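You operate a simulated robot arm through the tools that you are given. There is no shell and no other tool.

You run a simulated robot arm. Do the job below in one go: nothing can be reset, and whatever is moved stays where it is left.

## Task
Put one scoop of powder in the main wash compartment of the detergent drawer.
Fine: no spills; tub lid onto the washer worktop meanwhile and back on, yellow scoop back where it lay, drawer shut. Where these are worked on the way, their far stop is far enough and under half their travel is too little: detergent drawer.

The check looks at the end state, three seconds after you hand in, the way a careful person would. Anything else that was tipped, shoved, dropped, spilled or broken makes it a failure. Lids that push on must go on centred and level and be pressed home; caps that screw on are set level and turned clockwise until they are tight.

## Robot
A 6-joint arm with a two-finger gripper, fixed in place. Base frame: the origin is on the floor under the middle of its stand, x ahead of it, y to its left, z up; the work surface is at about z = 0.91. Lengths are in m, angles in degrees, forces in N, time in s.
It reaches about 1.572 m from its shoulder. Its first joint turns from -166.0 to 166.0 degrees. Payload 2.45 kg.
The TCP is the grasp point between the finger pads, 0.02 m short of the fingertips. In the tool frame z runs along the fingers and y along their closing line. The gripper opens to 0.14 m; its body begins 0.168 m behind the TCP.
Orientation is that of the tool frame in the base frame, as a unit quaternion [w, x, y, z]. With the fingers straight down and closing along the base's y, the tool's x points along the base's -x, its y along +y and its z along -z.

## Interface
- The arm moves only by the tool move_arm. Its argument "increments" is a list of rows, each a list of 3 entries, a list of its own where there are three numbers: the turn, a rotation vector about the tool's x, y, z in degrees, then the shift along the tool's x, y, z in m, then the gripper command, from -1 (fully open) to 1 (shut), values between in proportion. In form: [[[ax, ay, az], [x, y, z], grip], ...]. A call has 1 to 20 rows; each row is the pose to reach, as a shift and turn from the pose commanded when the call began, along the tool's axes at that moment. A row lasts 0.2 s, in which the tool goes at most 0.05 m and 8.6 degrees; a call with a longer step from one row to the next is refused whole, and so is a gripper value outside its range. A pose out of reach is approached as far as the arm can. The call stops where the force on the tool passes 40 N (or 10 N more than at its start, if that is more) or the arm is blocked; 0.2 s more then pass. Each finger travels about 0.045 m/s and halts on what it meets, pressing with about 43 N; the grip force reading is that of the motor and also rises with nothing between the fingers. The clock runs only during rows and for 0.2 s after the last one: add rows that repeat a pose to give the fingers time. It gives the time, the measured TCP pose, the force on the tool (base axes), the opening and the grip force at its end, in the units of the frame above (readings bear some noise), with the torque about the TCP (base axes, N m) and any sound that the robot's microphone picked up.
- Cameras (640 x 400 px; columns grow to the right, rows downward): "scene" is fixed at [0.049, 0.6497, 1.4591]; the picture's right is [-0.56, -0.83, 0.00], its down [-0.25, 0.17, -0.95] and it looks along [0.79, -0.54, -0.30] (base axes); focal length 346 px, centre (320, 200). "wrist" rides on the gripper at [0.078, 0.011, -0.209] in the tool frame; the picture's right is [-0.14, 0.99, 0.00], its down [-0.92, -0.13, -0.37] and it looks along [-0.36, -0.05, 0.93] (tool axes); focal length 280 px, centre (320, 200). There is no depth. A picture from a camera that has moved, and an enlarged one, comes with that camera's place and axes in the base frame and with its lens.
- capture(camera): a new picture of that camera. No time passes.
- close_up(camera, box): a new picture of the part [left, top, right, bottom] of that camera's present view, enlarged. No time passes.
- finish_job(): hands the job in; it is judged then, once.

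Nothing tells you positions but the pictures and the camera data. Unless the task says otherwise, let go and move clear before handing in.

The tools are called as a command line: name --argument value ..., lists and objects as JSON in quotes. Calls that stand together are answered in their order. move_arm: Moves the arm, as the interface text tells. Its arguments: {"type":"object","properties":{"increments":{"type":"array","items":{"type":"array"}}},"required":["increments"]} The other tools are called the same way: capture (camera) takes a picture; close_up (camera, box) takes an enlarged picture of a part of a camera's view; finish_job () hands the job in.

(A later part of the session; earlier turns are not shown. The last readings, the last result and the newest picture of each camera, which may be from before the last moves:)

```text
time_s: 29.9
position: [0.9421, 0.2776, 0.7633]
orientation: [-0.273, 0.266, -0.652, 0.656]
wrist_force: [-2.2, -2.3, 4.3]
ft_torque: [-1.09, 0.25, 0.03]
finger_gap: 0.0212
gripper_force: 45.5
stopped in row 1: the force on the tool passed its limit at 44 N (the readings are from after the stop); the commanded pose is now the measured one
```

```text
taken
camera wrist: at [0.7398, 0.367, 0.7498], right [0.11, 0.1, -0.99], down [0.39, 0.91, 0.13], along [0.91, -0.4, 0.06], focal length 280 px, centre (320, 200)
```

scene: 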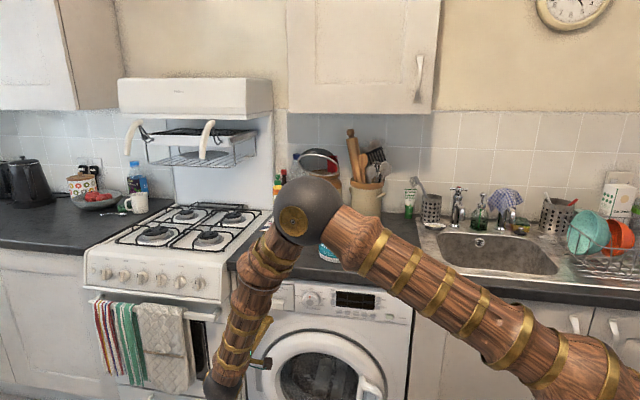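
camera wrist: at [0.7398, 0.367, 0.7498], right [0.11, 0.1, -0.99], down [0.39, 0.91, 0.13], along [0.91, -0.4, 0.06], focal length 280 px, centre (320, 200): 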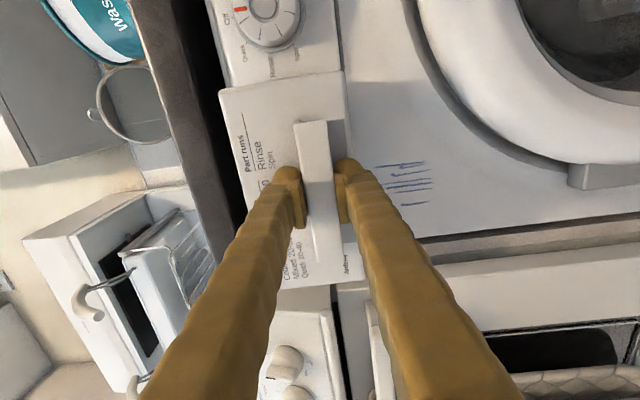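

The stop was a brief spike, and the load is back down to a few newtons. I'll keep pulling in smaller steps.

move_arm --increments '[[[0, 0, 0], [-0.0001, 0, -0.003], 1], [[0, 0, 0], [-0.0002, 0, -0.006], 1], [[0, 0, 0], [-0.0003, 0, -0.01], 1], [[0, 0, 0], [-0.0004, 0, -0.014], 1], [[0, 0, 0], [-0.0005, 0, -0.018], 1], [[0, 0, 0], [-0.0006, 0, -0.022], 1], [[0, 0, 0], [-0.0007, 0, -0.026], 1], [[0, 0, 0], [-0.0008, 0, -0.03], 1], [[0, 0, 0], [-0.0009, 0, -0.034], 1], [[0, 0, 0], [-0.001, 0, -0.038], 1]]'

capture --camera "wrist"

```text
time_s: 31.6
position: [0.9244, 0.2968, 0.7624]
orientation: [-0.273, 0.266, -0.652, 0.655]
wrist_force: [-2.6, -3.4, 3.9]
ft_torque: [-1.05, 0.26, 0.15]
finger_gap: 0.0211
gripper_force: 45.1
stopped in row 8: the force on the tool passed its limit at 41 N (the readings are from after the stop); the commanded pose is now the measured one
```

```text
taken
camera wrist: at [0.7207, 0.3867, 0.7498], right [0.11, 0.09, -0.99], down [0.39, 0.91, 0.13], along [0.91, -0.4, 0.06], focal length 280 px, centre (320, 200)
```

wrist: 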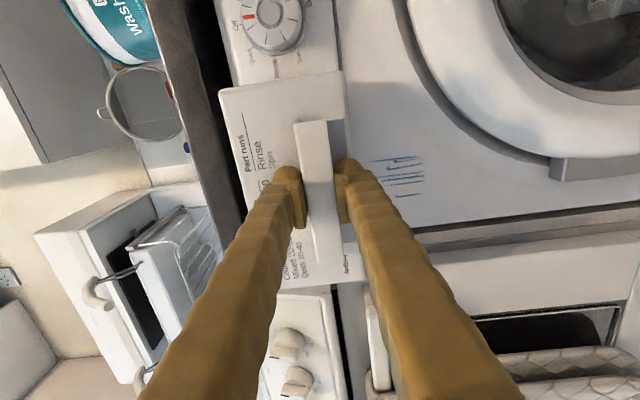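

The drawer is about 100 mm out. I'll keep pulling to find its far stop.

move_arm --increments '[[[0, 0, 0], [-0.0002, 0, -0.003], 1], [[0, 0, 0], [-0.0004, 0, -0.006], 1], [[0, 0, 0], [-0.0006, 0, -0.01], 1], [[0, 0, 0], [-0.0007, 0, -0.014], 1], [[0, 0, 0], [-0.0008, 0, -0.018], 1], [[0, 0, 0], [-0.0009, 0, -0.022], 1], [[0, 0, 0], [-0.001, 0, -0.026], 1], [[0, 0, 0], [-0.0011, 0, -0.03], 1], [[0, 0, 0], [-0.0012, 0, -0.034], 1], [[0, 0, 0], [-0.0013, 0, -0.038], 1]]'

capture --camera "wrist"

capture --camera "scene"

```text
time_s: 33.5
position: [0.9033, 0.3176, 0.7629]
orientation: [-0.271, 0.266, -0.652, 0.656]
wrist_force: [-2.0, 1.1, 1.3]
ft_torque: [-1.05, 0.29, 0.15]
finger_gap: 0.0209
gripper_force: 44.4
stopped in row 9: the force on the tool passed its limit at 40 N (the readings are from after the stop); the commanded pose is now the measured one
```

```text
taken
camera wrist: at [0.7001, 0.4079, 0.7499], right [0.11, 0.09, -0.99], down [0.39, 0.91, 0.13], along [0.91, -0.4, 0.06], focal length 280 px, centre (320, 200)
```

wrist: 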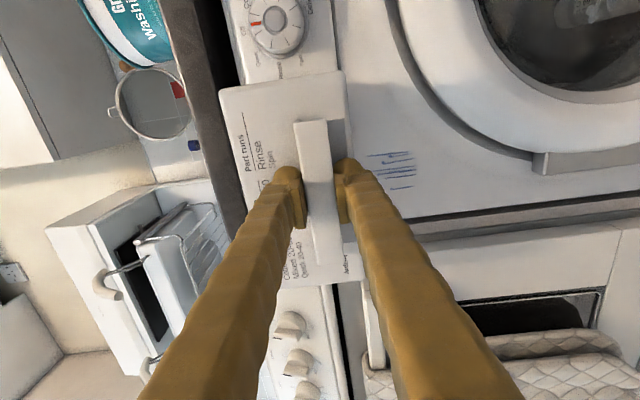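

```text
taken
```

scene: 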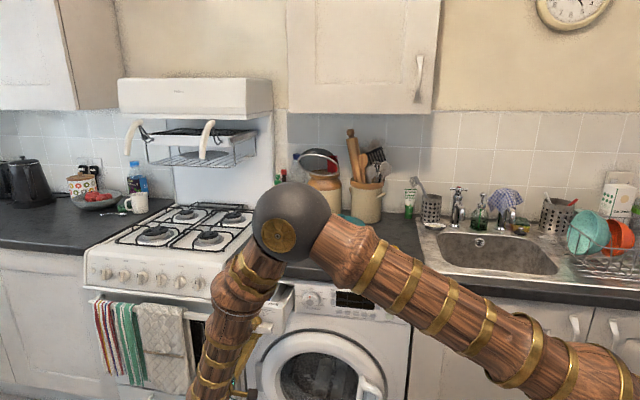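

Still sliding, now about 130 mm out. Continuing.

move_arm --increments '[[[0, 0, 0], [-0.0002, 0, -0.003], 1], [[0, 0, 0], [-0.0004, 0, -0.006], 1], [[0, 0, 0], [-0.0005, 0, -0.01], 1], [[0, 0, 0], [-0.0006, 0, -0.014], 1], [[0, 0, 0], [-0.0007, 0, -0.018], 1], [[0, 0, 0], [-0.0008, 0, -0.022], 1], [[0, 0, 0], [-0.0009, 0, -0.026], 1], [[0, 0, 0], [-0.001, 0, -0.03], 1], [[0, 0, 0], [-0.0011, 0, -0.034], 1], [[0, 0, 0], [-0.0012, 0, -0.038], 1]]'

capture --camera "wrist"

```text
time_s: 35.5
position: [0.8785, 0.3414, 0.7627]
orientation: [-0.271, 0.265, -0.652, 0.656]
wrist_force: [-2.0, 0.2, 4.3]
ft_torque: [-1.01, 0.25, 0.05]
finger_gap: 0.0211
gripper_force: 45.1
stopped in row 10: the force on the tool passed its limit at 41 N (the readings are from after the stop); the commanded pose is now the measured one
```

```text
taken
camera wrist: at [0.6761, 0.4325, 0.75], right [0.11, 0.09, -0.99], down [0.39, 0.91, 0.13], along [0.91, -0.4, 0.06], focal length 280 px, centre (320, 200)
```

wrist: 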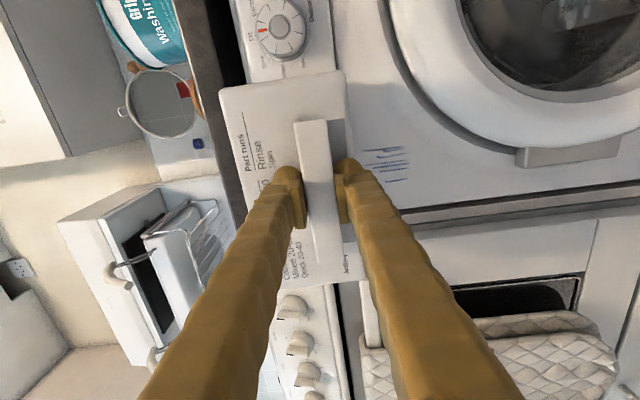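

The drawer is about 165 mm out. I'll keep going until it stops.

move_arm --increments '[[[0, 0, 0], [0, 0, -0.003], 1], [[0, 0, 0], [0, 0, -0.006], 1], [[0, 0, 0], [0, 0, -0.01], 1], [[0, 0, 0], [0, 0, -0.014], 1], [[0, 0, 0], [0, 0, -0.018], 1], [[0, 0, 0], [0, 0, -0.022], 1], [[0, 0, 0], [0, 0, -0.026], 1], [[0, 0, 0], [0, 0, -0.03], 1], [[0, 0, 0], [0, 0, -0.034], 1], [[0, 0, 0], [0, 0, -0.038], 1]]'

capture --camera "wrist"

```text
time_s: 37.4
position: [0.8604, 0.3606, 0.7628]
orientation: [-0.271, 0.267, -0.651, 0.657]
wrist_force: [9.4, -4.0, -0.7]
ft_torque: [-1.02, 0.33, -0.01]
finger_gap: 0.021
gripper_force: 44.7
stopped in row 9: the force on the tool passed its limit at 48 N (the readings are from after the stop); the commanded pose is now the measured one
```

```text
taken
camera wrist: at [0.657, 0.452, 0.75], right [0.11, 0.09, -0.99], down [0.4, 0.91, 0.13], along [0.91, -0.41, 0.06], focal length 280 px, centre (320, 200)
```

wrist: 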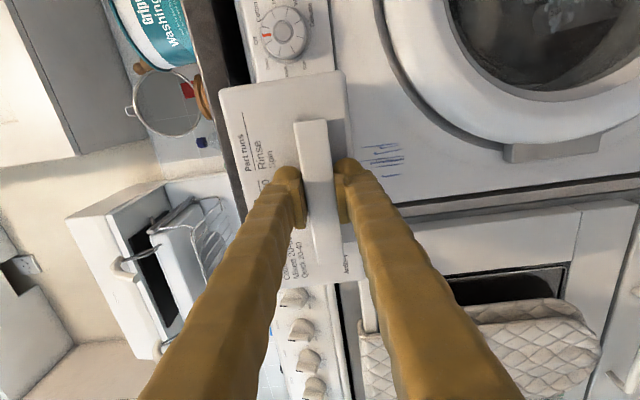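

About 190 mm out, and the force was a bit different this time. I'll try one more small pull to confirm the stop.

move_arm --increments '[[[0, 0, 0], [0, 0, -0.003], 1], [[0, 0, 0], [0, 0, -0.006], 1], [[0, 0, 0], [0, 0, -0.009], 1], [[0, 0, 0], [0, 0, -0.012], 1]]'

```text
time_s: 37.8
position: [0.8602, 0.36, 0.7623]
orientation: [-0.271, 0.264, -0.653, 0.656]
wrist_force: [12.4, -2.3, -2.9]
ft_torque: [-1.03, 0.32, 0.01]
finger_gap: 0.0212
gripper_force: 45.0
stopped in row 1: the force on the tool passed its limit at 46 N (the readings are from after the stop); the commanded pose is now the measured one
```

The drawer won't move further: it's at its far stop, about 190 mm out. I'll release the handle and back away.

move_arm --increments '[[[0, 0, 0], [0, 0, 0.002], 0.6], [[0, 0, 0], [0, 0, 0.002], 0.3], [[0, 0, 0], [0, 0, 0.002], 0], [[0, 0, 0], [0, 0, 0.002], 0], [[0, 0, 0], [0, 0, -0.02], 0], [[0, 0, 0], [0, 0, -0.05], 0], [[0, 0, 0], [0, 0, -0.09], 0], [[0, 0, 0], [0, 0, -0.12], 0]]'

capture --camera "wrist"

capture --camera "scene"

```text
time_s: 39.5
position: [0.7741, 0.448, 0.7629]
orientation: [-0.272, 0.264, -0.653, 0.656]
wrist_force: [0.7, -0.7, -0.2]
ft_torque: [0.01, 0.0, -0.02]
finger_gap: 0.0702
gripper_force: 0.0
```

```text
taken
camera wrist: at [0.572, 0.5404, 0.751], right [0.11, 0.1, -0.99], down [0.4, 0.91, 0.13], along [0.91, -0.41, 0.06], focal length 280 px, centre (320, 200)
```

wrist: 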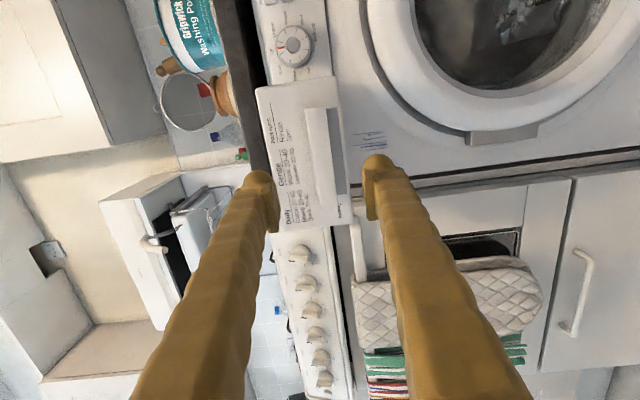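

```text
taken
```

scene: 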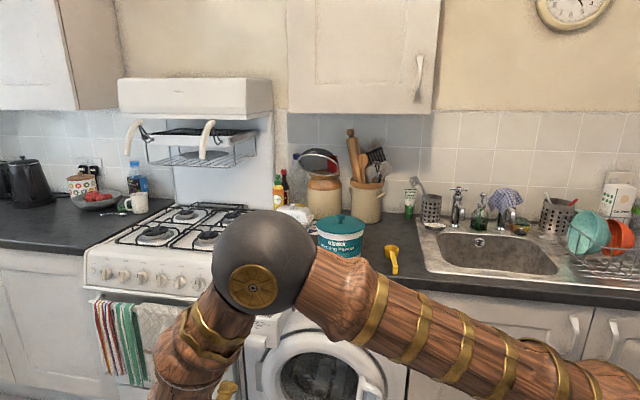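

The drawer stayed open. I'll raise the tool and tip it to point straight down so I can see into the drawer.

move_arm --increments '[[[-4, 0, 0], [0, -0.04, 0], 0], [[-12, 0, 0], [0, -0.08, 0], 0], [[-20, 0, 0], [0, -0.12, 0], 0], [[-28, 0, 0], [0, -0.16, 0], 0], [[-36, 0, 0], [0, -0.2, 0], -0.2], [[-44, 0, 0], [0, -0.24, 0], -0.4], [[-52, 0, 0], [0, -0.28, 0], -0.6], [[-60, 0, 0], [0, -0.32, 0], -0.8], [[-68, 0, 0], [0, -0.36, 0], -1], [[-76, 0, 0], [0, -0.39, 0], -1], [[-84, 0, 0], [0, -0.4, 0], -1], [[-90, 0, 0], [0, -0.4, 0], -1], [[-90, 0, 0], [0, -0.4, 0], -1]]'

capture --camera "wrist"

capture --camera "scene"

```text
time_s: 42.4
position: [0.771, 0.4453, 1.1626]
orientation: [0.005, -0.378, 0.926, -0.001]
wrist_force: [0.1, 0.4, -0.6]
ft_torque: [0.0, -0.04, 0.0]
finger_gap: 0.1398
gripper_force: 0.1
```

```text
taken
camera wrist: at [0.7049, 0.3965, 1.3708], right [-0.6, 0.8, -0.01], down [0.74, 0.55, 0.38], along [0.3, 0.22, -0.93], focal length 280 px, centre (320, 200)
```

wrist: 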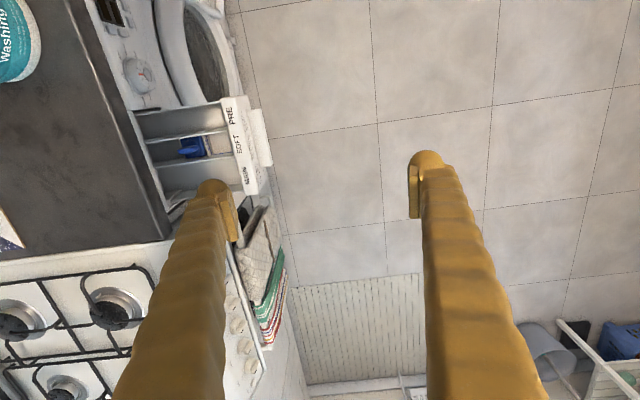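

```text
taken
```

scene: 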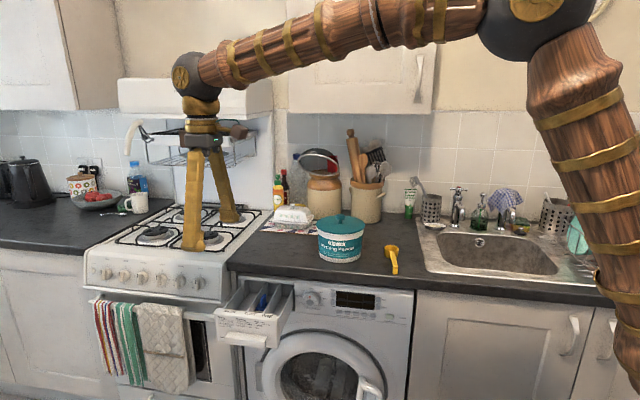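

The drawer is open with labelled compartments. I'll zoom in to read them.

close_up --camera "wrist" --box '[110, 80, 290, 220]'

close_up --camera "scene" --box '[205, 270, 305, 350]'

```text
2.86 times, centred on (200, 150) of wrist
camera zoom: at [0.7049, 0.3965, 1.3708], right [-0.6, 0.8, -0.01], down [0.74, 0.55, 0.38], along [0.3, 0.22, -0.93], focal length 801 px, centre (663, 343)
```

zoom: 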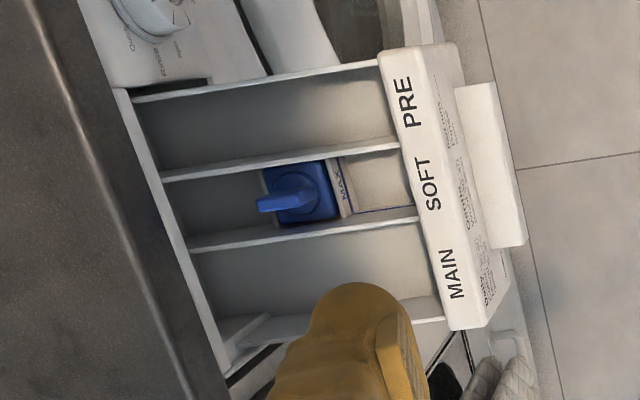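

```text
5.00 times, centred on (255, 310) of scene
camera zoom: at [0.049, 0.6497, 1.4591], right [-0.56, -0.83, 0.0], down [-0.25, 0.17, -0.95], along [0.79, -0.54, -0.3], focal length 1728 px, centre (645, -350)
```

zoom: 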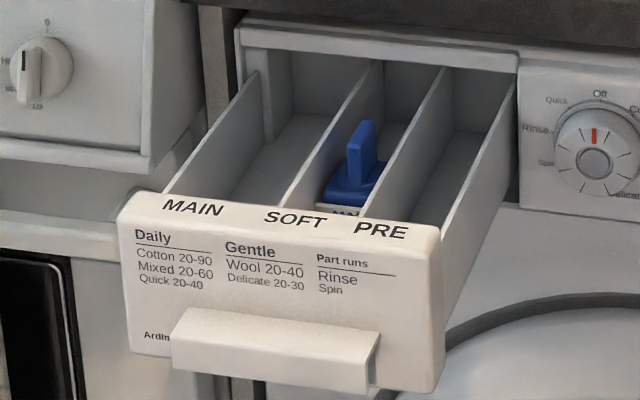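

The drawer labels are clear: MAIN is the left, cooker-side compartment, spanning about e1 0.877–0.953 and n -0.56 to -0.405. Next I'll go over the tub to locate the lid knob.

move_arm --increments '[[[0, 0, 0], [0.02, -0.04, -0.005], -1], [[0, 0, 0], [0.042, -0.081, -0.01], -1], [[0, 0, 0], [0.063, -0.122, -0.015], -1], [[0, 0, 0], [0.084, -0.163, -0.02], -1], [[0, 0, 0], [0.104, -0.204, -0.025], -1], [[0, 0, 0], [0.125, -0.244, -0.03], -1], [[0, 0, 0], [0.146, -0.285, -0.035], -1], [[0, 0, 0], [0.167, -0.326, -0.04], -1], [[0, 0, 0], [0.188, -0.367, -0.04], -1], [[0, 0, 0], [0.209, -0.408, -0.04], -1], [[0, 0, 0], [0.229, -0.448, -0.04], -1], [[0, 0, 0], [0.229, -0.448, -0.04], -1]]'

capture --camera "wrist"

capture --camera "scene"

```text
time_s: 45.0
position: [0.921, -0.0346, 1.2033]
orientation: [0.004, -0.379, 0.926, -0.002]
wrist_force: [0.3, -0.8, 0.8]
ft_torque: [0.01, 0.02, -0.02]
finger_gap: 0.1398
gripper_force: 0.1
```

```text
taken
camera wrist: at [0.8531, -0.0834, 1.4126], right [-0.6, 0.8, -0.01], down [0.74, 0.55, 0.38], along [0.31, 0.22, -0.93], focal length 280 px, centre (320, 200)
```

wrist: 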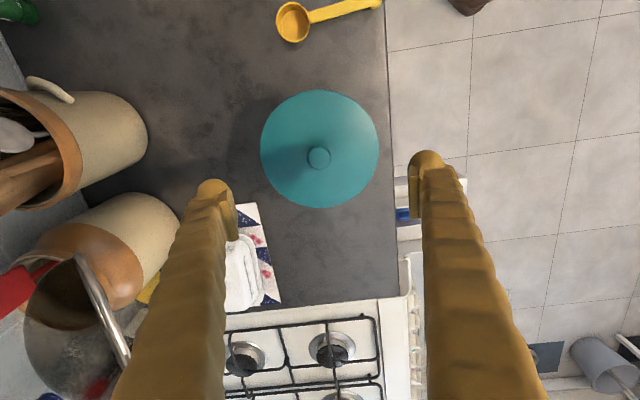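

```text
taken
```

scene: 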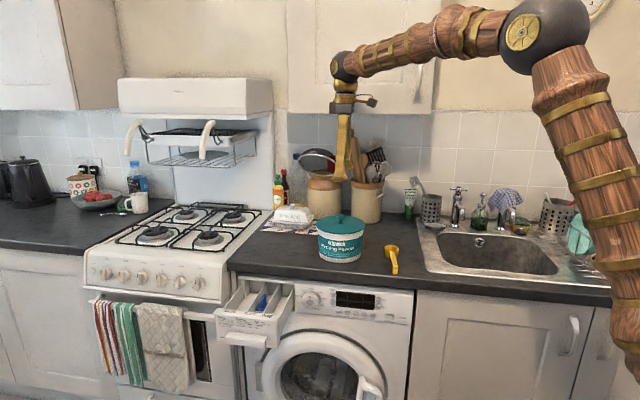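

The knob is almost exactly under the tool axis. I'll zoom in to refine.

close_up --camera "wrist" --box '[240, 80, 400, 220]'

close_up --camera "scene" --box '[305, 200, 375, 270]'

```text
2.86 times, centred on (320, 150) of wrist
camera zoom: at [0.8531, -0.0834, 1.4126], right [-0.6, 0.8, -0.01], down [0.74, 0.55, 0.38], along [0.31, 0.22, -0.93], focal length 801 px, centre (320, 343)
```

zoom: 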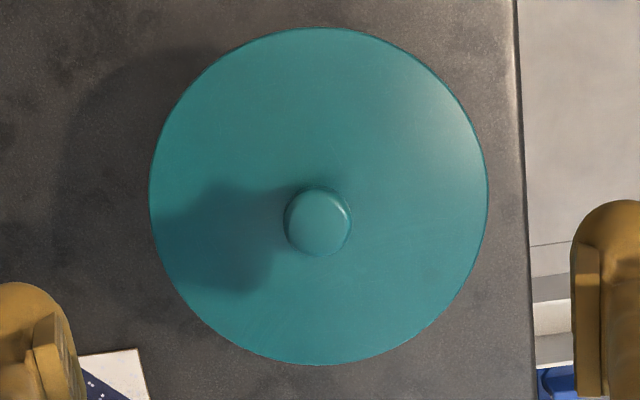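

```text
5.71 times, centred on (340, 235) of scene
camera zoom: at [0.049, 0.6497, 1.4591], right [-0.56, -0.83, 0.0], down [-0.25, 0.17, -0.95], along [0.79, -0.54, -0.3], focal length 1975 px, centre (206, 0)
```

zoom: 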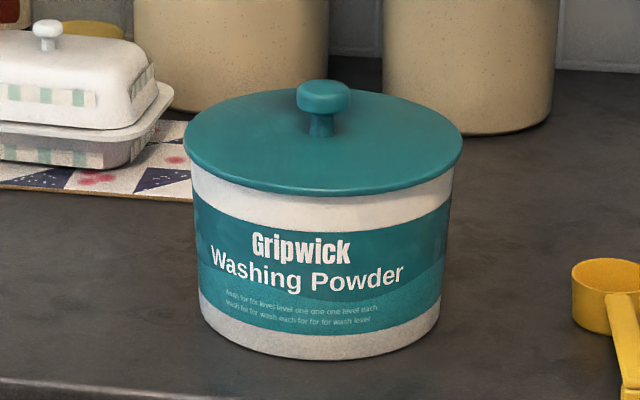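

The knob centre is at about (0.921, -0.035), its top at about 1.055, and the lid top at about 1.022. I'll descend with a partly closed gripper and check before gripping.

move_arm --increments '[[[0, 0, 0], [0, 0, 0.03], -0.6], [[0, 0, 0], [0, 0, 0.06], -0.3], [[0, 0, 0], [0, 0, 0.09], -0.1], [[0, 0, 0], [0, 0, 0.115], 0.0], [[0, 0, 0], [0, 0, 0.13], 0.0], [[0, 0, 0], [0, 0, 0.14], 0.0], [[0, 0, 0], [0, 0, 0.14], 0.0]]'

capture --camera "wrist"

close_up --camera "scene" --box '[290, 180, 390, 270]'

```text
time_s: 46.5
position: [0.9231, -0.0329, 1.0639]
orientation: [0.004, -0.379, 0.925, -0.003]
wrist_force: [0.0, -0.2, 0.3]
ft_torque: [-0.02, 0.0, 0.0]
finger_gap: 0.0698
gripper_force: 0.1
```

```text
taken
camera wrist: at [0.857, -0.0822, 1.2725], right [-0.6, 0.8, -0.01], down [0.74, 0.55, 0.38], along [0.31, 0.22, -0.93], focal length 280 px, centre (320, 200)
```

wrist: 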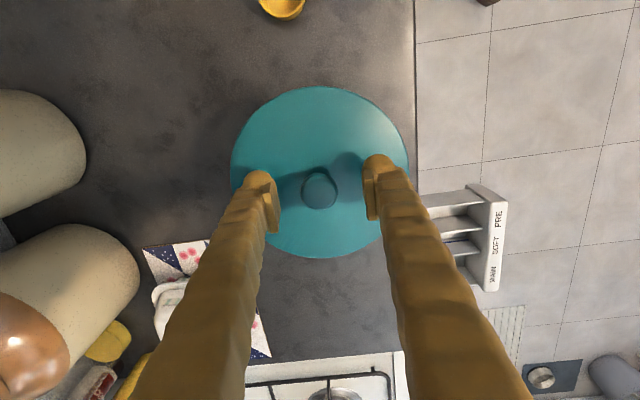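

```text
4.44 times, centred on (340, 225) of scene
camera zoom: at [0.049, 0.6497, 1.4591], right [-0.56, -0.83, 0.0], down [-0.25, 0.17, -0.95], along [0.79, -0.54, -0.3], focal length 1536 px, centre (231, 89)
```

zoom: 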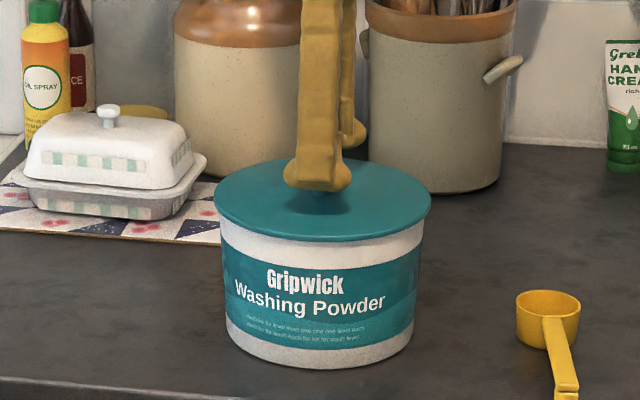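

The fingers straddle the knob with about 2 cm clearance above the lid. I'll descend a bit more and close on the knob.

move_arm --increments '[[[0, 0, 0], [0, 0, 0.006], 0.0], [[0, 0, 0], [0, 0, 0.012], 0.0], [[0, 0, 0], [0, 0, 0.016], 0.0], [[0, 0, 0], [0, 0, 0.016], 0.2], [[0, 0, 0], [0, 0, 0.016], 0.4], [[0, 0, 0], [0, 0, 0.016], 0.6], [[0, 0, 0], [0, 0, 0.016], 0.8], [[0, 0, 0], [0, 0, 0.016], 1], [[0, 0, 0], [0, 0, 0.016], 1]]'

capture --camera "wrist"

close_up --camera "scene" --box '[290, 180, 390, 270]'

```text
time_s: 48.5
position: [0.9234, -0.0333, 1.0485]
orientation: [0.005, -0.378, 0.926, -0.003]
wrist_force: [-0.1, -0.5, 1.2]
ft_torque: [0.0, 0.03, -0.02]
finger_gap: 0.0271
gripper_force: 43.0
heard: snap
```

```text
taken
camera wrist: at [0.8566, -0.0817, 1.2569], right [-0.6, 0.8, -0.01], down [0.74, 0.55, 0.38], along [0.31, 0.22, -0.93], focal length 280 px, centre (320, 200)
```

wrist: 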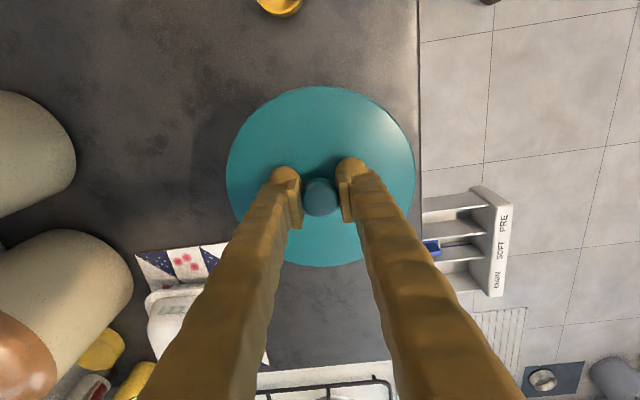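

```text
4.44 times, centred on (340, 225) of scene
camera zoom: at [0.049, 0.6497, 1.4591], right [-0.56, -0.83, 0.0], down [-0.25, 0.17, -0.95], along [0.79, -0.54, -0.3], focal length 1536 px, centre (231, 89)
```

zoom: 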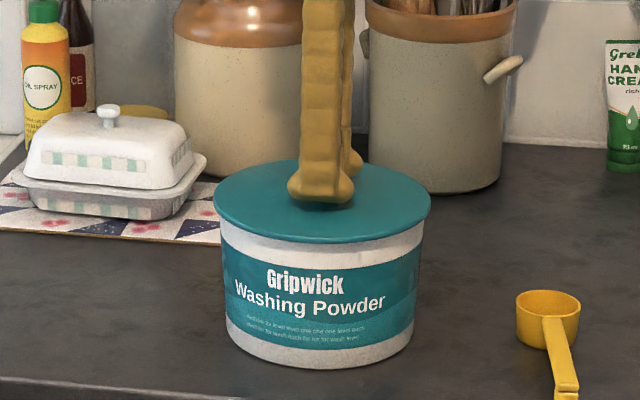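

The knob is gripped at 27 mm, and I heard a snap, which is probably the lid popping free. I'll lift slowly and check that the tub stays put.

move_arm --increments '[[[0, 0, 0], [0, 0, -0.003], 1], [[0, 0, 0], [0, 0, -0.006], 1], [[0, 0, 0], [0, 0, -0.01], 1], [[0, 0, 0], [0, 0, -0.015], 1], [[0, 0, 0], [0, 0, -0.02], 1], [[0, 0, 0], [0, 0, -0.025], 1]]'

close_up --camera "scene" --box '[290, 180, 390, 270]'

```text
time_s: 50.0
position: [0.9228, -0.0345, 1.0731]
orientation: [0.006, -0.379, 0.925, -0.003]
wrist_force: [0.0, -1.5, 0.1]
ft_torque: [0.0, -0.02, -0.02]
finger_gap: 0.0273
gripper_force: 43.7
```

```text
4.44 times, centred on (340, 225) of scene
camera zoom: at [0.049, 0.6497, 1.4591], right [-0.56, -0.83, 0.0], down [-0.25, 0.17, -0.95], along [0.79, -0.54, -0.3], focal length 1536 px, centre (231, 89)
```

zoom: 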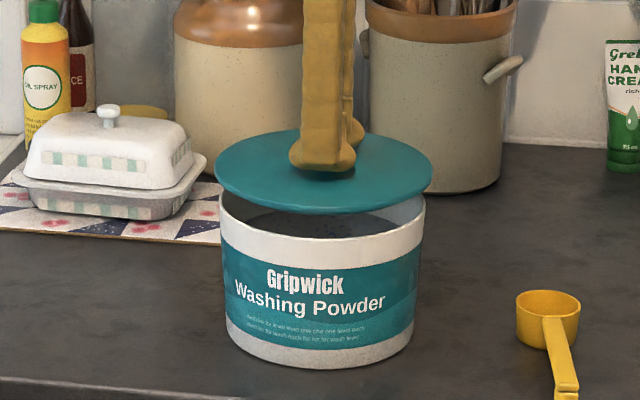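

The lid is off and the tub hasn't moved. I'll carry the lid along the worktop to the clear spot between the tub and the cooker.

move_arm --increments '[[[0, 0, 0], [0, 0, -0.03], 1], [[0, 0, 0], [-0.03, 0, -0.04], 1], [[0, 0, 0], [-0.07, 0, -0.04], 1], [[0, 0, 0], [-0.11, 0, -0.04], 1], [[0, 0, 0], [-0.15, 0, -0.04], 1], [[0, 0, 0], [-0.19, 0, -0.03], 1], [[0, 0, 0], [-0.217, 0, -0.01], 1], [[0, 0, 0], [-0.217, 0, 0.02], 1], [[0, 0, 0], [-0.217, 0, 0.05], 1], [[0, 0, 0], [-0.217, 0, 0.08], 1], [[0, 0, 0], [-0.217, 0, 0.1], 1], [[0, 0, 0], [-0.217, 0, 0.1], 1]]'

capture --camera "wrist"

close_up --camera "scene" --box '[230, 180, 390, 280]'

```text
time_s: 52.5
position: [1.0784, 0.1189, 0.9729]
orientation: [0.005, -0.379, 0.925, -0.002]
wrist_force: [0.5, 0.4, -0.5]
ft_torque: [0.06, 0.0, 0.04]
finger_gap: 0.0267
gripper_force: 42.8
```

```text
taken
camera wrist: at [1.0119, 0.0695, 1.1813], right [-0.6, 0.8, -0.01], down [0.74, 0.55, 0.38], along [0.31, 0.22, -0.93], focal length 280 px, centre (320, 200)
```

wrist: 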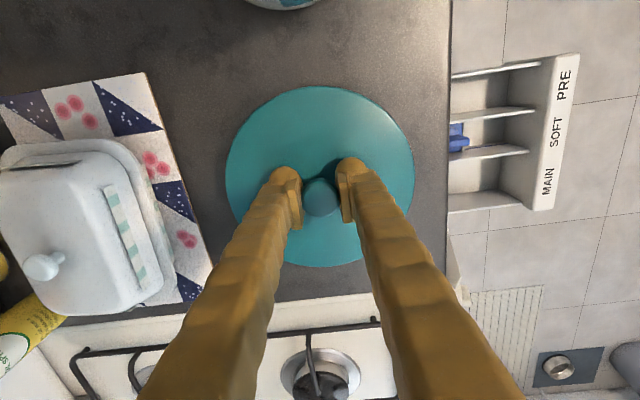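

```text
4.00 times, centred on (310, 230) of scene
camera zoom: at [0.049, 0.6497, 1.4591], right [-0.56, -0.83, 0.0], down [-0.25, 0.17, -0.95], along [0.79, -0.54, -0.3], focal length 1383 px, centre (360, 80)
```

zoom: 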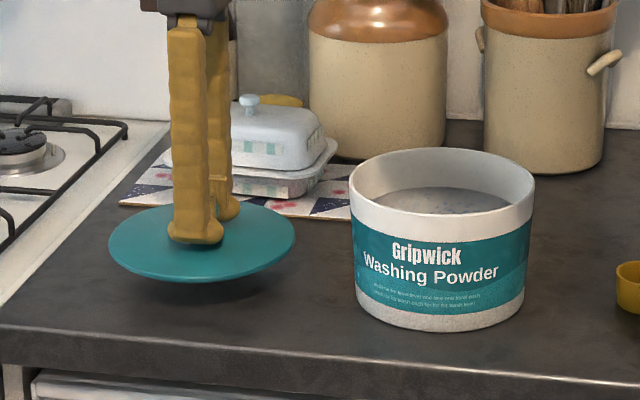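

The lid is over clear worktop and the powder surface is visible a few cm below the tub rim. I'll lower the lid gently until it touches.

move_arm --increments '[[[0, 0, 0], [0, 0, 0.005], 1], [[0, 0, 0], [0, 0, 0.01], 1], [[0, 0, 0], [0, 0, 0.014], 1], [[0, 0, 0], [0, 0, 0.017], 1], [[0, 0, 0], [0, 0, 0.017], 1]]'

close_up --camera "scene" --box '[230, 200, 330, 270]'

```text
time_s: 53.8
position: [1.0793, 0.1187, 0.9565]
orientation: [0.005, -0.379, 0.925, -0.003]
wrist_force: [0.0, 0.3, -1.2]
ft_torque: [0.0, -0.01, 0.02]
finger_gap: 0.0267
gripper_force: 42.8
```

```text
5.71 times, centred on (280, 235) of scene
camera zoom: at [0.049, 0.6497, 1.4591], right [-0.56, -0.83, 0.0], down [-0.25, 0.17, -0.95], along [0.79, -0.54, -0.3], focal length 1975 px, centre (549, 0)
```

zoom: 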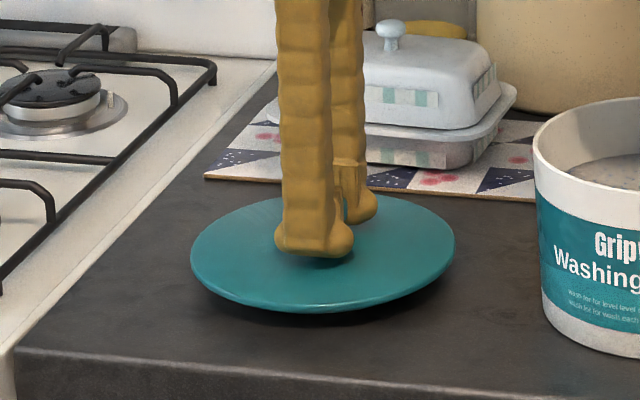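

The lid is close to the surface now, judging by its shadow. I'll lower it in very small steps.

move_arm --increments '[[[0, 0, 0], [0, 0, 0.0015], 1], [[0, 0, 0], [0, 0, 0.003], 1], [[0, 0, 0], [0, 0, 0.0045], 1], [[0, 0, 0], [0, 0, 0.006], 1]]'

close_up --camera "scene" --box '[230, 200, 330, 270]'

```text
time_s: 54.8
position: [1.0791, 0.1184, 0.9528]
orientation: [0.005, -0.379, 0.925, -0.004]
wrist_force: [-0.6, 0.8, 0.3]
ft_torque: [0.0, -0.01, -0.02]
finger_gap: 0.0265
gripper_force: 43.0
```

```text
5.71 times, centred on (280, 235) of scene
camera zoom: at [0.049, 0.6497, 1.4591], right [-0.56, -0.83, 0.0], down [-0.25, 0.17, -0.95], along [0.79, -0.54, -0.3], focal length 1975 px, centre (549, 0)
```

zoom: 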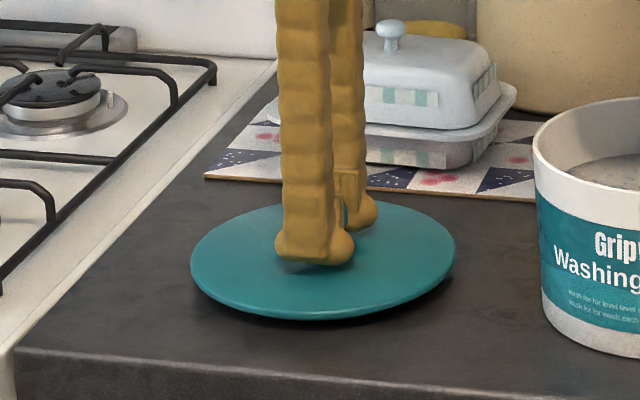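

No contact yet. I'll go a little lower, then hold.

move_arm --increments '[[[0, 0, 0], [0, 0, 0.001], 1], [[0, 0, 0], [0, 0, 0.002], 1], [[0, 0, 0], [0, 0, 0.003], 1], [[0, 0, 0], [0, 0, 0.003], 1], [[0, 0, 0], [0, 0, 0.003], 1]]'

close_up --camera "scene" --box '[230, 200, 330, 270]'

```text
time_s: 56.0
position: [1.0786, 0.1183, 0.9485]
orientation: [0.005, -0.379, 0.925, -0.003]
wrist_force: [-0.3, 0.5, -0.5]
ft_torque: [0.0, -0.01, -0.04]
finger_gap: 0.0268
gripper_force: 43.1
```

```text
5.71 times, centred on (280, 235) of scene
camera zoom: at [0.049, 0.6497, 1.4591], right [-0.56, -0.83, 0.0], down [-0.25, 0.17, -0.95], along [0.79, -0.54, -0.3], focal length 1975 px, centre (549, 0)
```

zoom: 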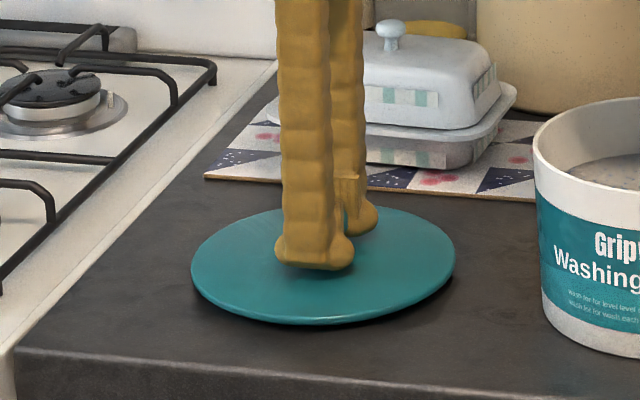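

The shadow gap is very thin now. I'll take a few more millimetre steps.

move_arm --increments '[[[0, 0, 0], [0, 0, 0.001], 1], [[0, 0, 0], [0, 0, 0.002], 1], [[0, 0, 0], [0, 0, 0.003], 1], [[0, 0, 0], [0, 0, 0.003], 1], [[0, 0, 0], [0, 0, 0.003], 1]]'

close_up --camera "scene" --box '[230, 200, 330, 270]'

```text
time_s: 57.1
position: [1.0797, 0.1176, 0.9446]
orientation: [0.005, -0.378, 0.926, -0.003]
wrist_force: [2.5, -0.1, 5.1]
ft_torque: [0.19, 0.2, -0.09]
finger_gap: 0.0266
gripper_force: 43.5
```

```text
5.71 times, centred on (280, 235) of scene
camera zoom: at [0.049, 0.6497, 1.4591], right [-0.56, -0.83, 0.0], down [-0.25, 0.17, -0.95], along [0.79, -0.54, -0.3], focal length 1975 px, centre (549, 0)
```

zoom: 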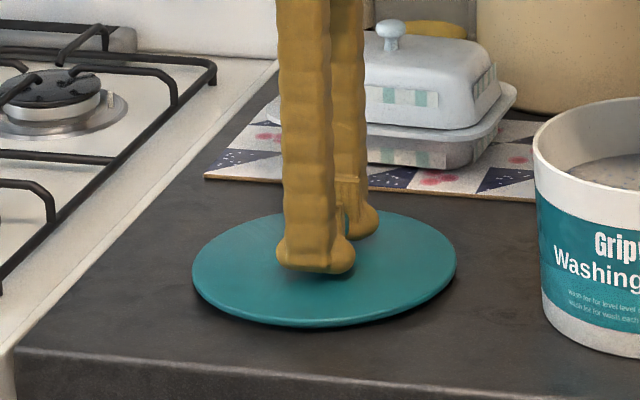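

The lid has touched down with about 5 N. I'll release it and rise straight up.

move_arm --increments '[[[0, 0, 0], [0, 0, 0], 0.8], [[0, 0, 0], [0, 0, 0], 0.6], [[0, 0, 0], [0, 0, 0], 0.4], [[0, 0, 0], [0, 0, 0], 0.2], [[0, 0, 0], [0, 0, 0], 0], [[0, 0, 0], [0, 0, -0.01], 0], [[0, 0, 0], [0, 0, -0.04], 0], [[0, 0, 0], [0, 0, -0.08], 0], [[0, 0, 0], [0, 0, -0.12], -0.3], [[0, 0, 0], [0, 0, -0.16], -0.6], [[0, 0, 0], [0, 0, -0.2], -1], [[0, 0, 0], [0, 0, -0.24], -1]]'

capture --camera "wrist"

capture --camera "scene"

```text
time_s: 59.8
position: [1.0749, 0.1173, 1.186]
orientation: [0.003, -0.378, 0.926, -0.003]
wrist_force: [0.4, -0.7, -0.7]
ft_torque: [0.01, 0.02, -0.03]
finger_gap: 0.1399
gripper_force: 0.0
```

```text
taken
camera wrist: at [1.0095, 0.0697, 1.3947], right [-0.6, 0.8, -0.01], down [0.74, 0.55, 0.37], along [0.3, 0.22, -0.93], focal length 280 px, centre (320, 200)
```

wrist: 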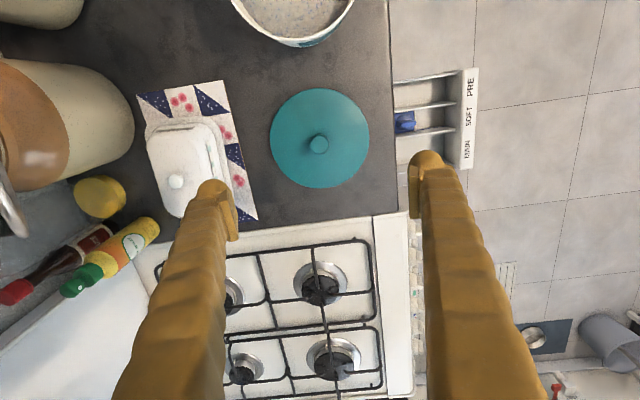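

```text
taken
```

scene: 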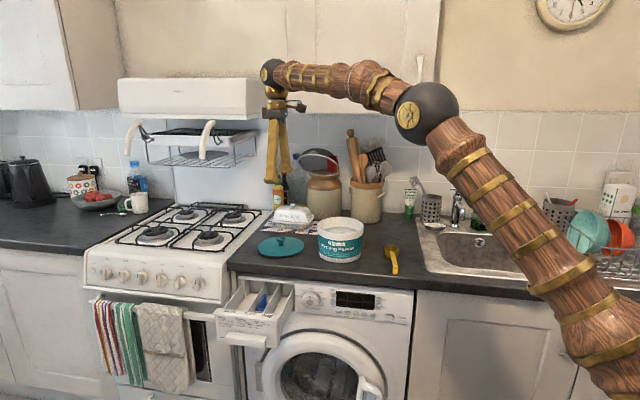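

The lid is resting flat on the worktop. Now I'll go over the tub to look at the powder.

move_arm --increments '[[[0, 0, 0], [0.04, 0, 0], -1], [[0, 0, 0], [0.08, 0, 0], -1], [[0, 0, 0], [0.12, 0, 0], -1], [[0, 0, 0], [0.16, 0, 0], -1], [[0, 0, 0], [0.2, 0, 0], -1], [[0, 0, 0], [0.24, 0, 0], -1], [[0, 0, 0], [0.27, 0, 0], -1], [[0, 0, 0], [0.27, 0, 0], -1]]'

capture --camera "wrist"

close_up --camera "wrist" --box '[220, 70, 420, 220]'

close_up --camera "scene" --box '[300, 205, 420, 285]'

```text
time_s: 61.5
position: [0.8841, -0.0714, 1.1833]
orientation: [0.005, -0.378, 0.926, -0.002]
wrist_force: [0.6, -0.2, 0.1]
ft_torque: [0.0, 0.02, 0.0]
finger_gap: 0.14
gripper_force: 0.0
```

```text
taken
camera wrist: at [0.8176, -0.1193, 1.3921], right [-0.6, 0.8, -0.01], down [0.74, 0.55, 0.38], along [0.31, 0.22, -0.93], focal length 280 px, centre (320, 200)
```

wrist: 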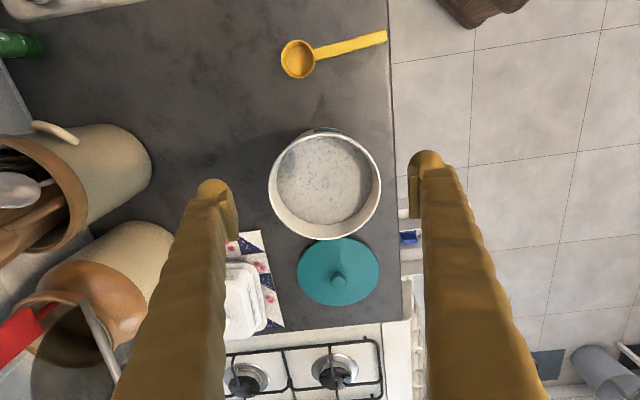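

```text
2.67 times, centred on (320, 145) of wrist
camera zoom: at [0.8176, -0.1193, 1.3921], right [-0.6, 0.8, -0.01], down [0.74, 0.55, 0.38], along [0.31, 0.22, -0.93], focal length 748 px, centre (320, 347)
```

zoom: 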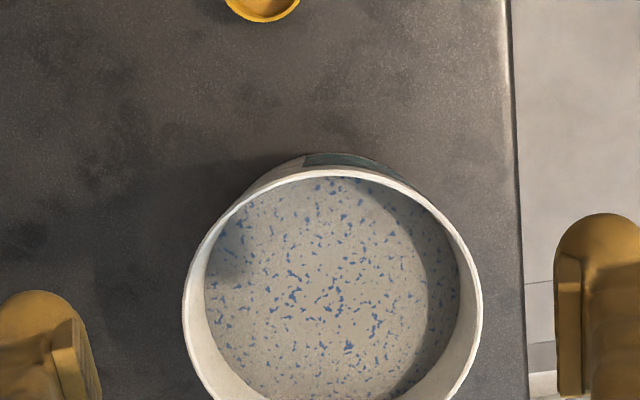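

```text
5.00 times, centred on (360, 245) of scene
camera zoom: at [0.049, 0.6497, 1.4591], right [-0.56, -0.83, 0.0], down [-0.25, 0.17, -0.95], along [0.79, -0.54, -0.3], focal length 1728 px, centre (120, -25)
```

zoom: 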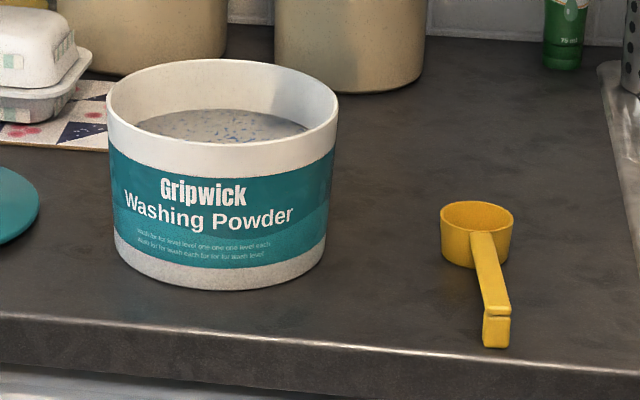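

The powder surface is flat, roughly 3.5–4 cm below the rim (Z ≈ 0.978). Next I'll go over the scoop and line the fingers up across its handle.

move_arm --increments '[[[0, 0, 8], [0.013, 0.0067, 0], -1], [[0, 0, 16], [0.026, 0.0134, 0], -1], [[0, 0, 24], [0.039, 0.02, 0.005], -1], [[0, 0, 32], [0.052, 0.0267, 0.015], -1], [[0, 0, 40], [0.065, 0.0334, 0.025], -1], [[0, 0, 48], [0.078, 0.04, 0.035], -1], [[0, 0, 56], [0.091, 0.0467, 0.045], -1], [[0, 0, 64], [0.104, 0.0534, 0.055], -1], [[0, 0, 72], [0.117, 0.06, 0.065], -1], [[0, 0, 80], [0.125, 0.064, 0.075], -1], [[0, 0, 83.8], [0.1308, 0.0668, 0.083], -1], [[0, 0, 83.8], [0.1308, 0.0668, 0.083], -1]]'

capture --camera "wrist"

close_up --camera "wrist" --box '[230, 60, 410, 240]'

```text
time_s: 64.2
position: [0.7429, -0.1156, 1.0985]
orientation: [0.004, 0.337, 0.941, 0.001]
wrist_force: [-0.1, -0.1, -0.1]
ft_torque: [0.0, 0.0, -0.03]
finger_gap: 0.1401
gripper_force: 0.1
```

```text
taken
camera wrist: at [0.6875, -0.0589, 1.3074], right [0.73, 0.68, 0.01], down [0.63, -0.68, 0.38], along [0.26, -0.27, -0.93], focal length 280 px, centre (320, 200)
```

wrist: 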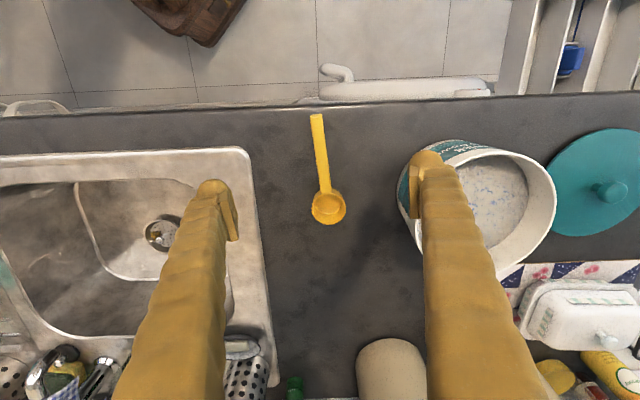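

```text
2.22 times, centred on (320, 150) of wrist
camera zoom: at [0.6875, -0.0589, 1.3074], right [0.73, 0.68, 0.01], down [0.63, -0.68, 0.38], along [0.26, -0.27, -0.93], focal length 623 px, centre (320, 311)
```

zoom: 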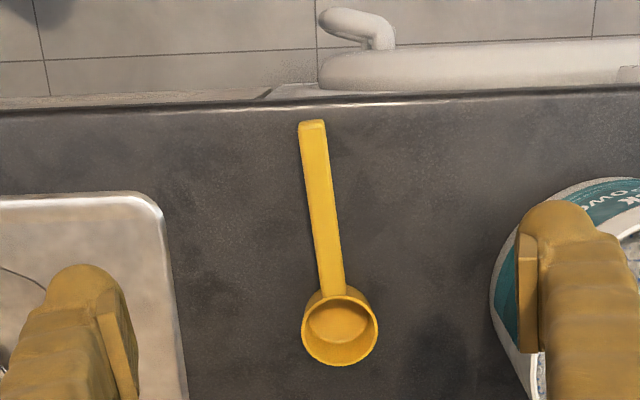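

The tool is aligned with the handle to within 0.3° and 1.5 mm. I'll tilt it back 30°, with the body leaning away from the cup, so that scooping and pouring stay comfortable for the wrist. Then I'll descend towards the handle.

move_arm --increments '[[[0, -5, 0], [0.002, 0, 0.02], -0.7], [[0, -10, 0], [0.004, 0, 0.045], -0.4], [[0, -15, 0], [0.006, 0, 0.07], -0.1], [[0, -20, 0], [0.008, 0.001, 0.09], 0.1], [[0, -25, 0], [0.008, 0.001, 0.11], 0.2], [[0, -30, 0], [0.008, 0.001, 0.125], 0.3], [[0, -30, 0], [0.008, 0.001, 0.13], 0.3], [[0, -30, 0], [0.008, 0.001, 0.13], 0.3]]'

capture --camera "wrist"

close_up --camera "scene" --box '[350, 210, 430, 290]'

```text
time_s: 66.0
position: [0.7396, -0.1101, 0.969]
orientation: [0.248, 0.325, 0.909, -0.085]
wrist_force: [0.0, 0.3, -0.3]
ft_torque: [0.01, 0.0, 0.0]
finger_gap: 0.0489
gripper_force: 0.0
```

```text
taken
camera wrist: at [0.6125, 0.0061, 1.1096], right [0.72, 0.69, 0.08], down [0.39, -0.49, 0.78], along [0.58, -0.53, -0.62], focal length 280 px, centre (320, 200)
```

wrist: 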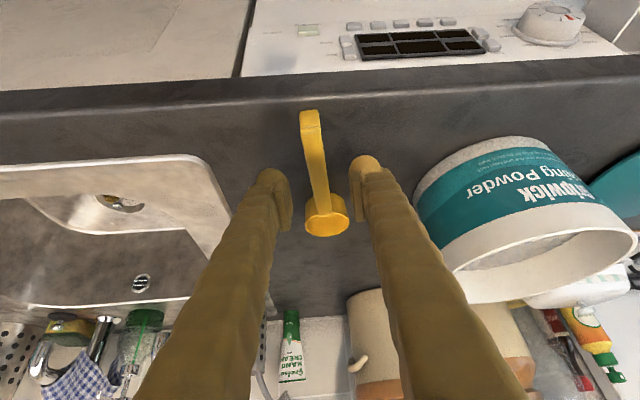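

```text
5.00 times, centred on (390, 250) of scene
camera zoom: at [0.049, 0.6497, 1.4591], right [-0.56, -0.83, 0.0], down [-0.25, 0.17, -0.95], along [0.79, -0.54, -0.3], focal length 1728 px, centre (-30, -50)
```

zoom: 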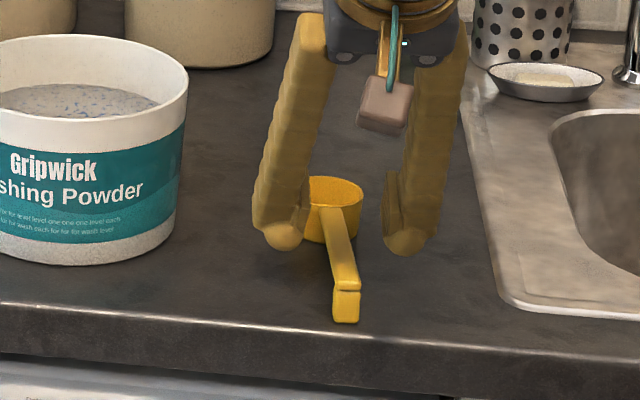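

The handle lies neatly between the fingers. I'll lower the last ~28 mm vertically and check before closing.

move_arm --increments '[[[0, 0, 0], [0.004, 0, 0.007], 0.3], [[0, 0, 0], [0.008, 0, 0.0139], 0.3], [[0, 0, 0], [0.011, 0, 0.019], 0.3], [[0, 0, 0], [0.0135, 0, 0.0234], 0.3], [[0, 0, 0], [0.0135, 0, 0.0234], 0.3]]'

close_up --camera "scene" --box '[350, 210, 430, 290]'

close_up --camera "wrist" --box '[230, 90, 410, 250]'

```text
time_s: 67.2
position: [0.7402, -0.1079, 0.9433]
orientation: [0.249, 0.325, 0.908, -0.086]
wrist_force: [0.1, -0.2, 0.6]
ft_torque: [0.01, 0.04, 0.02]
finger_gap: 0.0491
gripper_force: 0.1
```

```text
5.00 times, centred on (390, 250) of scene
camera zoom: at [0.049, 0.6497, 1.4591], right [-0.56, -0.83, 0.0], down [-0.25, 0.17, -0.95], along [0.79, -0.54, -0.3], focal length 1728 px, centre (-30, -50)
```

zoom: 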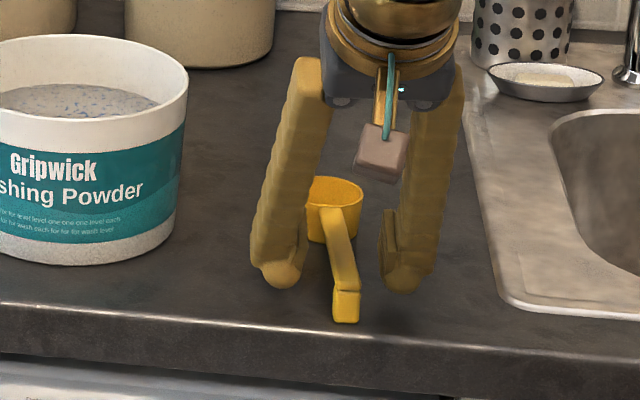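

```text
2.50 times, centred on (320, 170) of wrist
camera zoom: at [0.6122, 0.0064, 1.0832], right [0.72, 0.69, 0.08], down [0.39, -0.49, 0.78], along [0.58, -0.53, -0.62], focal length 701 px, centre (320, 275)
```

zoom: 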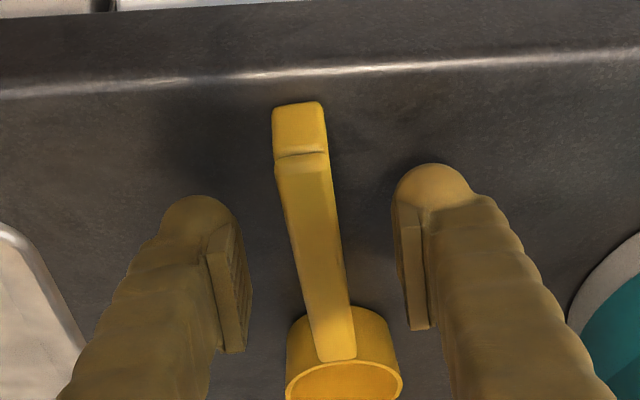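

The pads straddle the handle. I'll lower 4 mm more so it sits nearer the pad centre, then close.

move_arm --increments '[[[0, 0, 0], [0.002, 0, 0.0035], 0.3], [[0, 0, 0], [0.002, 0, 0.0035], 0.5], [[0, 0, 0], [0.002, 0, 0.0035], 0.7], [[0, 0, 0], [0.002, 0, 0.0035], 0.85], [[0, 0, 0], [0.002, 0, 0.0035], 1], [[0, 0, 0], [0.002, 0, 0.0035], 1], [[0, 0, 0], [0.002, 0, 0.0035], 1]]'

close_up --camera "scene" --box '[350, 210, 430, 290]'

close_up --camera "wrist" --box '[230, 90, 410, 250]'

```text
time_s: 68.8
position: [0.741, -0.1106, 0.9377]
orientation: [0.248, 0.325, 0.909, -0.085]
wrist_force: [1.1, -0.6, 0.6]
ft_torque: [0.03, -0.02, -0.01]
finger_gap: 0.0139
gripper_force: 40.2
```

```text
5.00 times, centred on (390, 250) of scene
camera zoom: at [0.049, 0.6497, 1.4591], right [-0.56, -0.83, 0.0], down [-0.25, 0.17, -0.95], along [0.79, -0.54, -0.3], focal length 1728 px, centre (-30, -50)
```

zoom: 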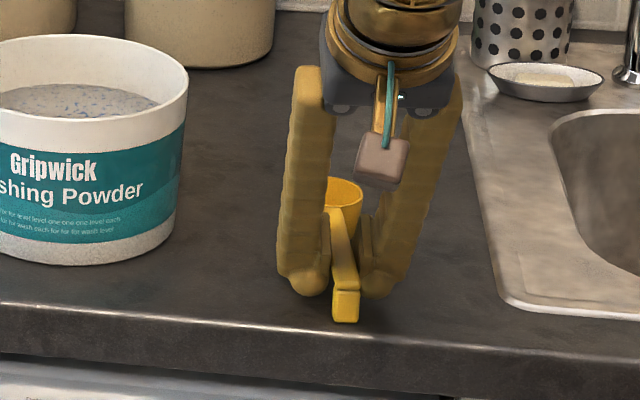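

```text
2.50 times, centred on (320, 170) of wrist
camera zoom: at [0.6125, 0.0059, 1.0787], right [0.72, 0.69, 0.08], down [0.39, -0.49, 0.78], along [0.58, -0.53, -0.62], focal length 701 px, centre (320, 275)
```

zoom: 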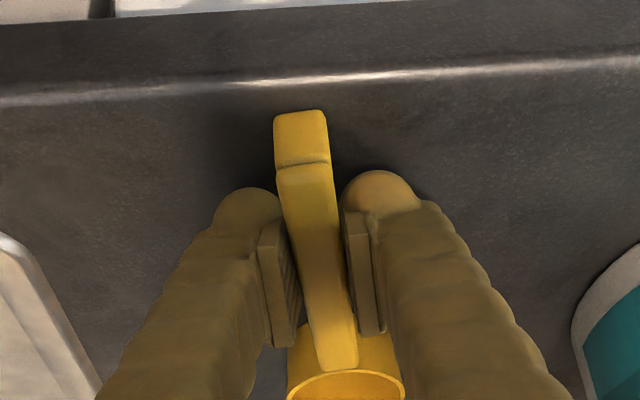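

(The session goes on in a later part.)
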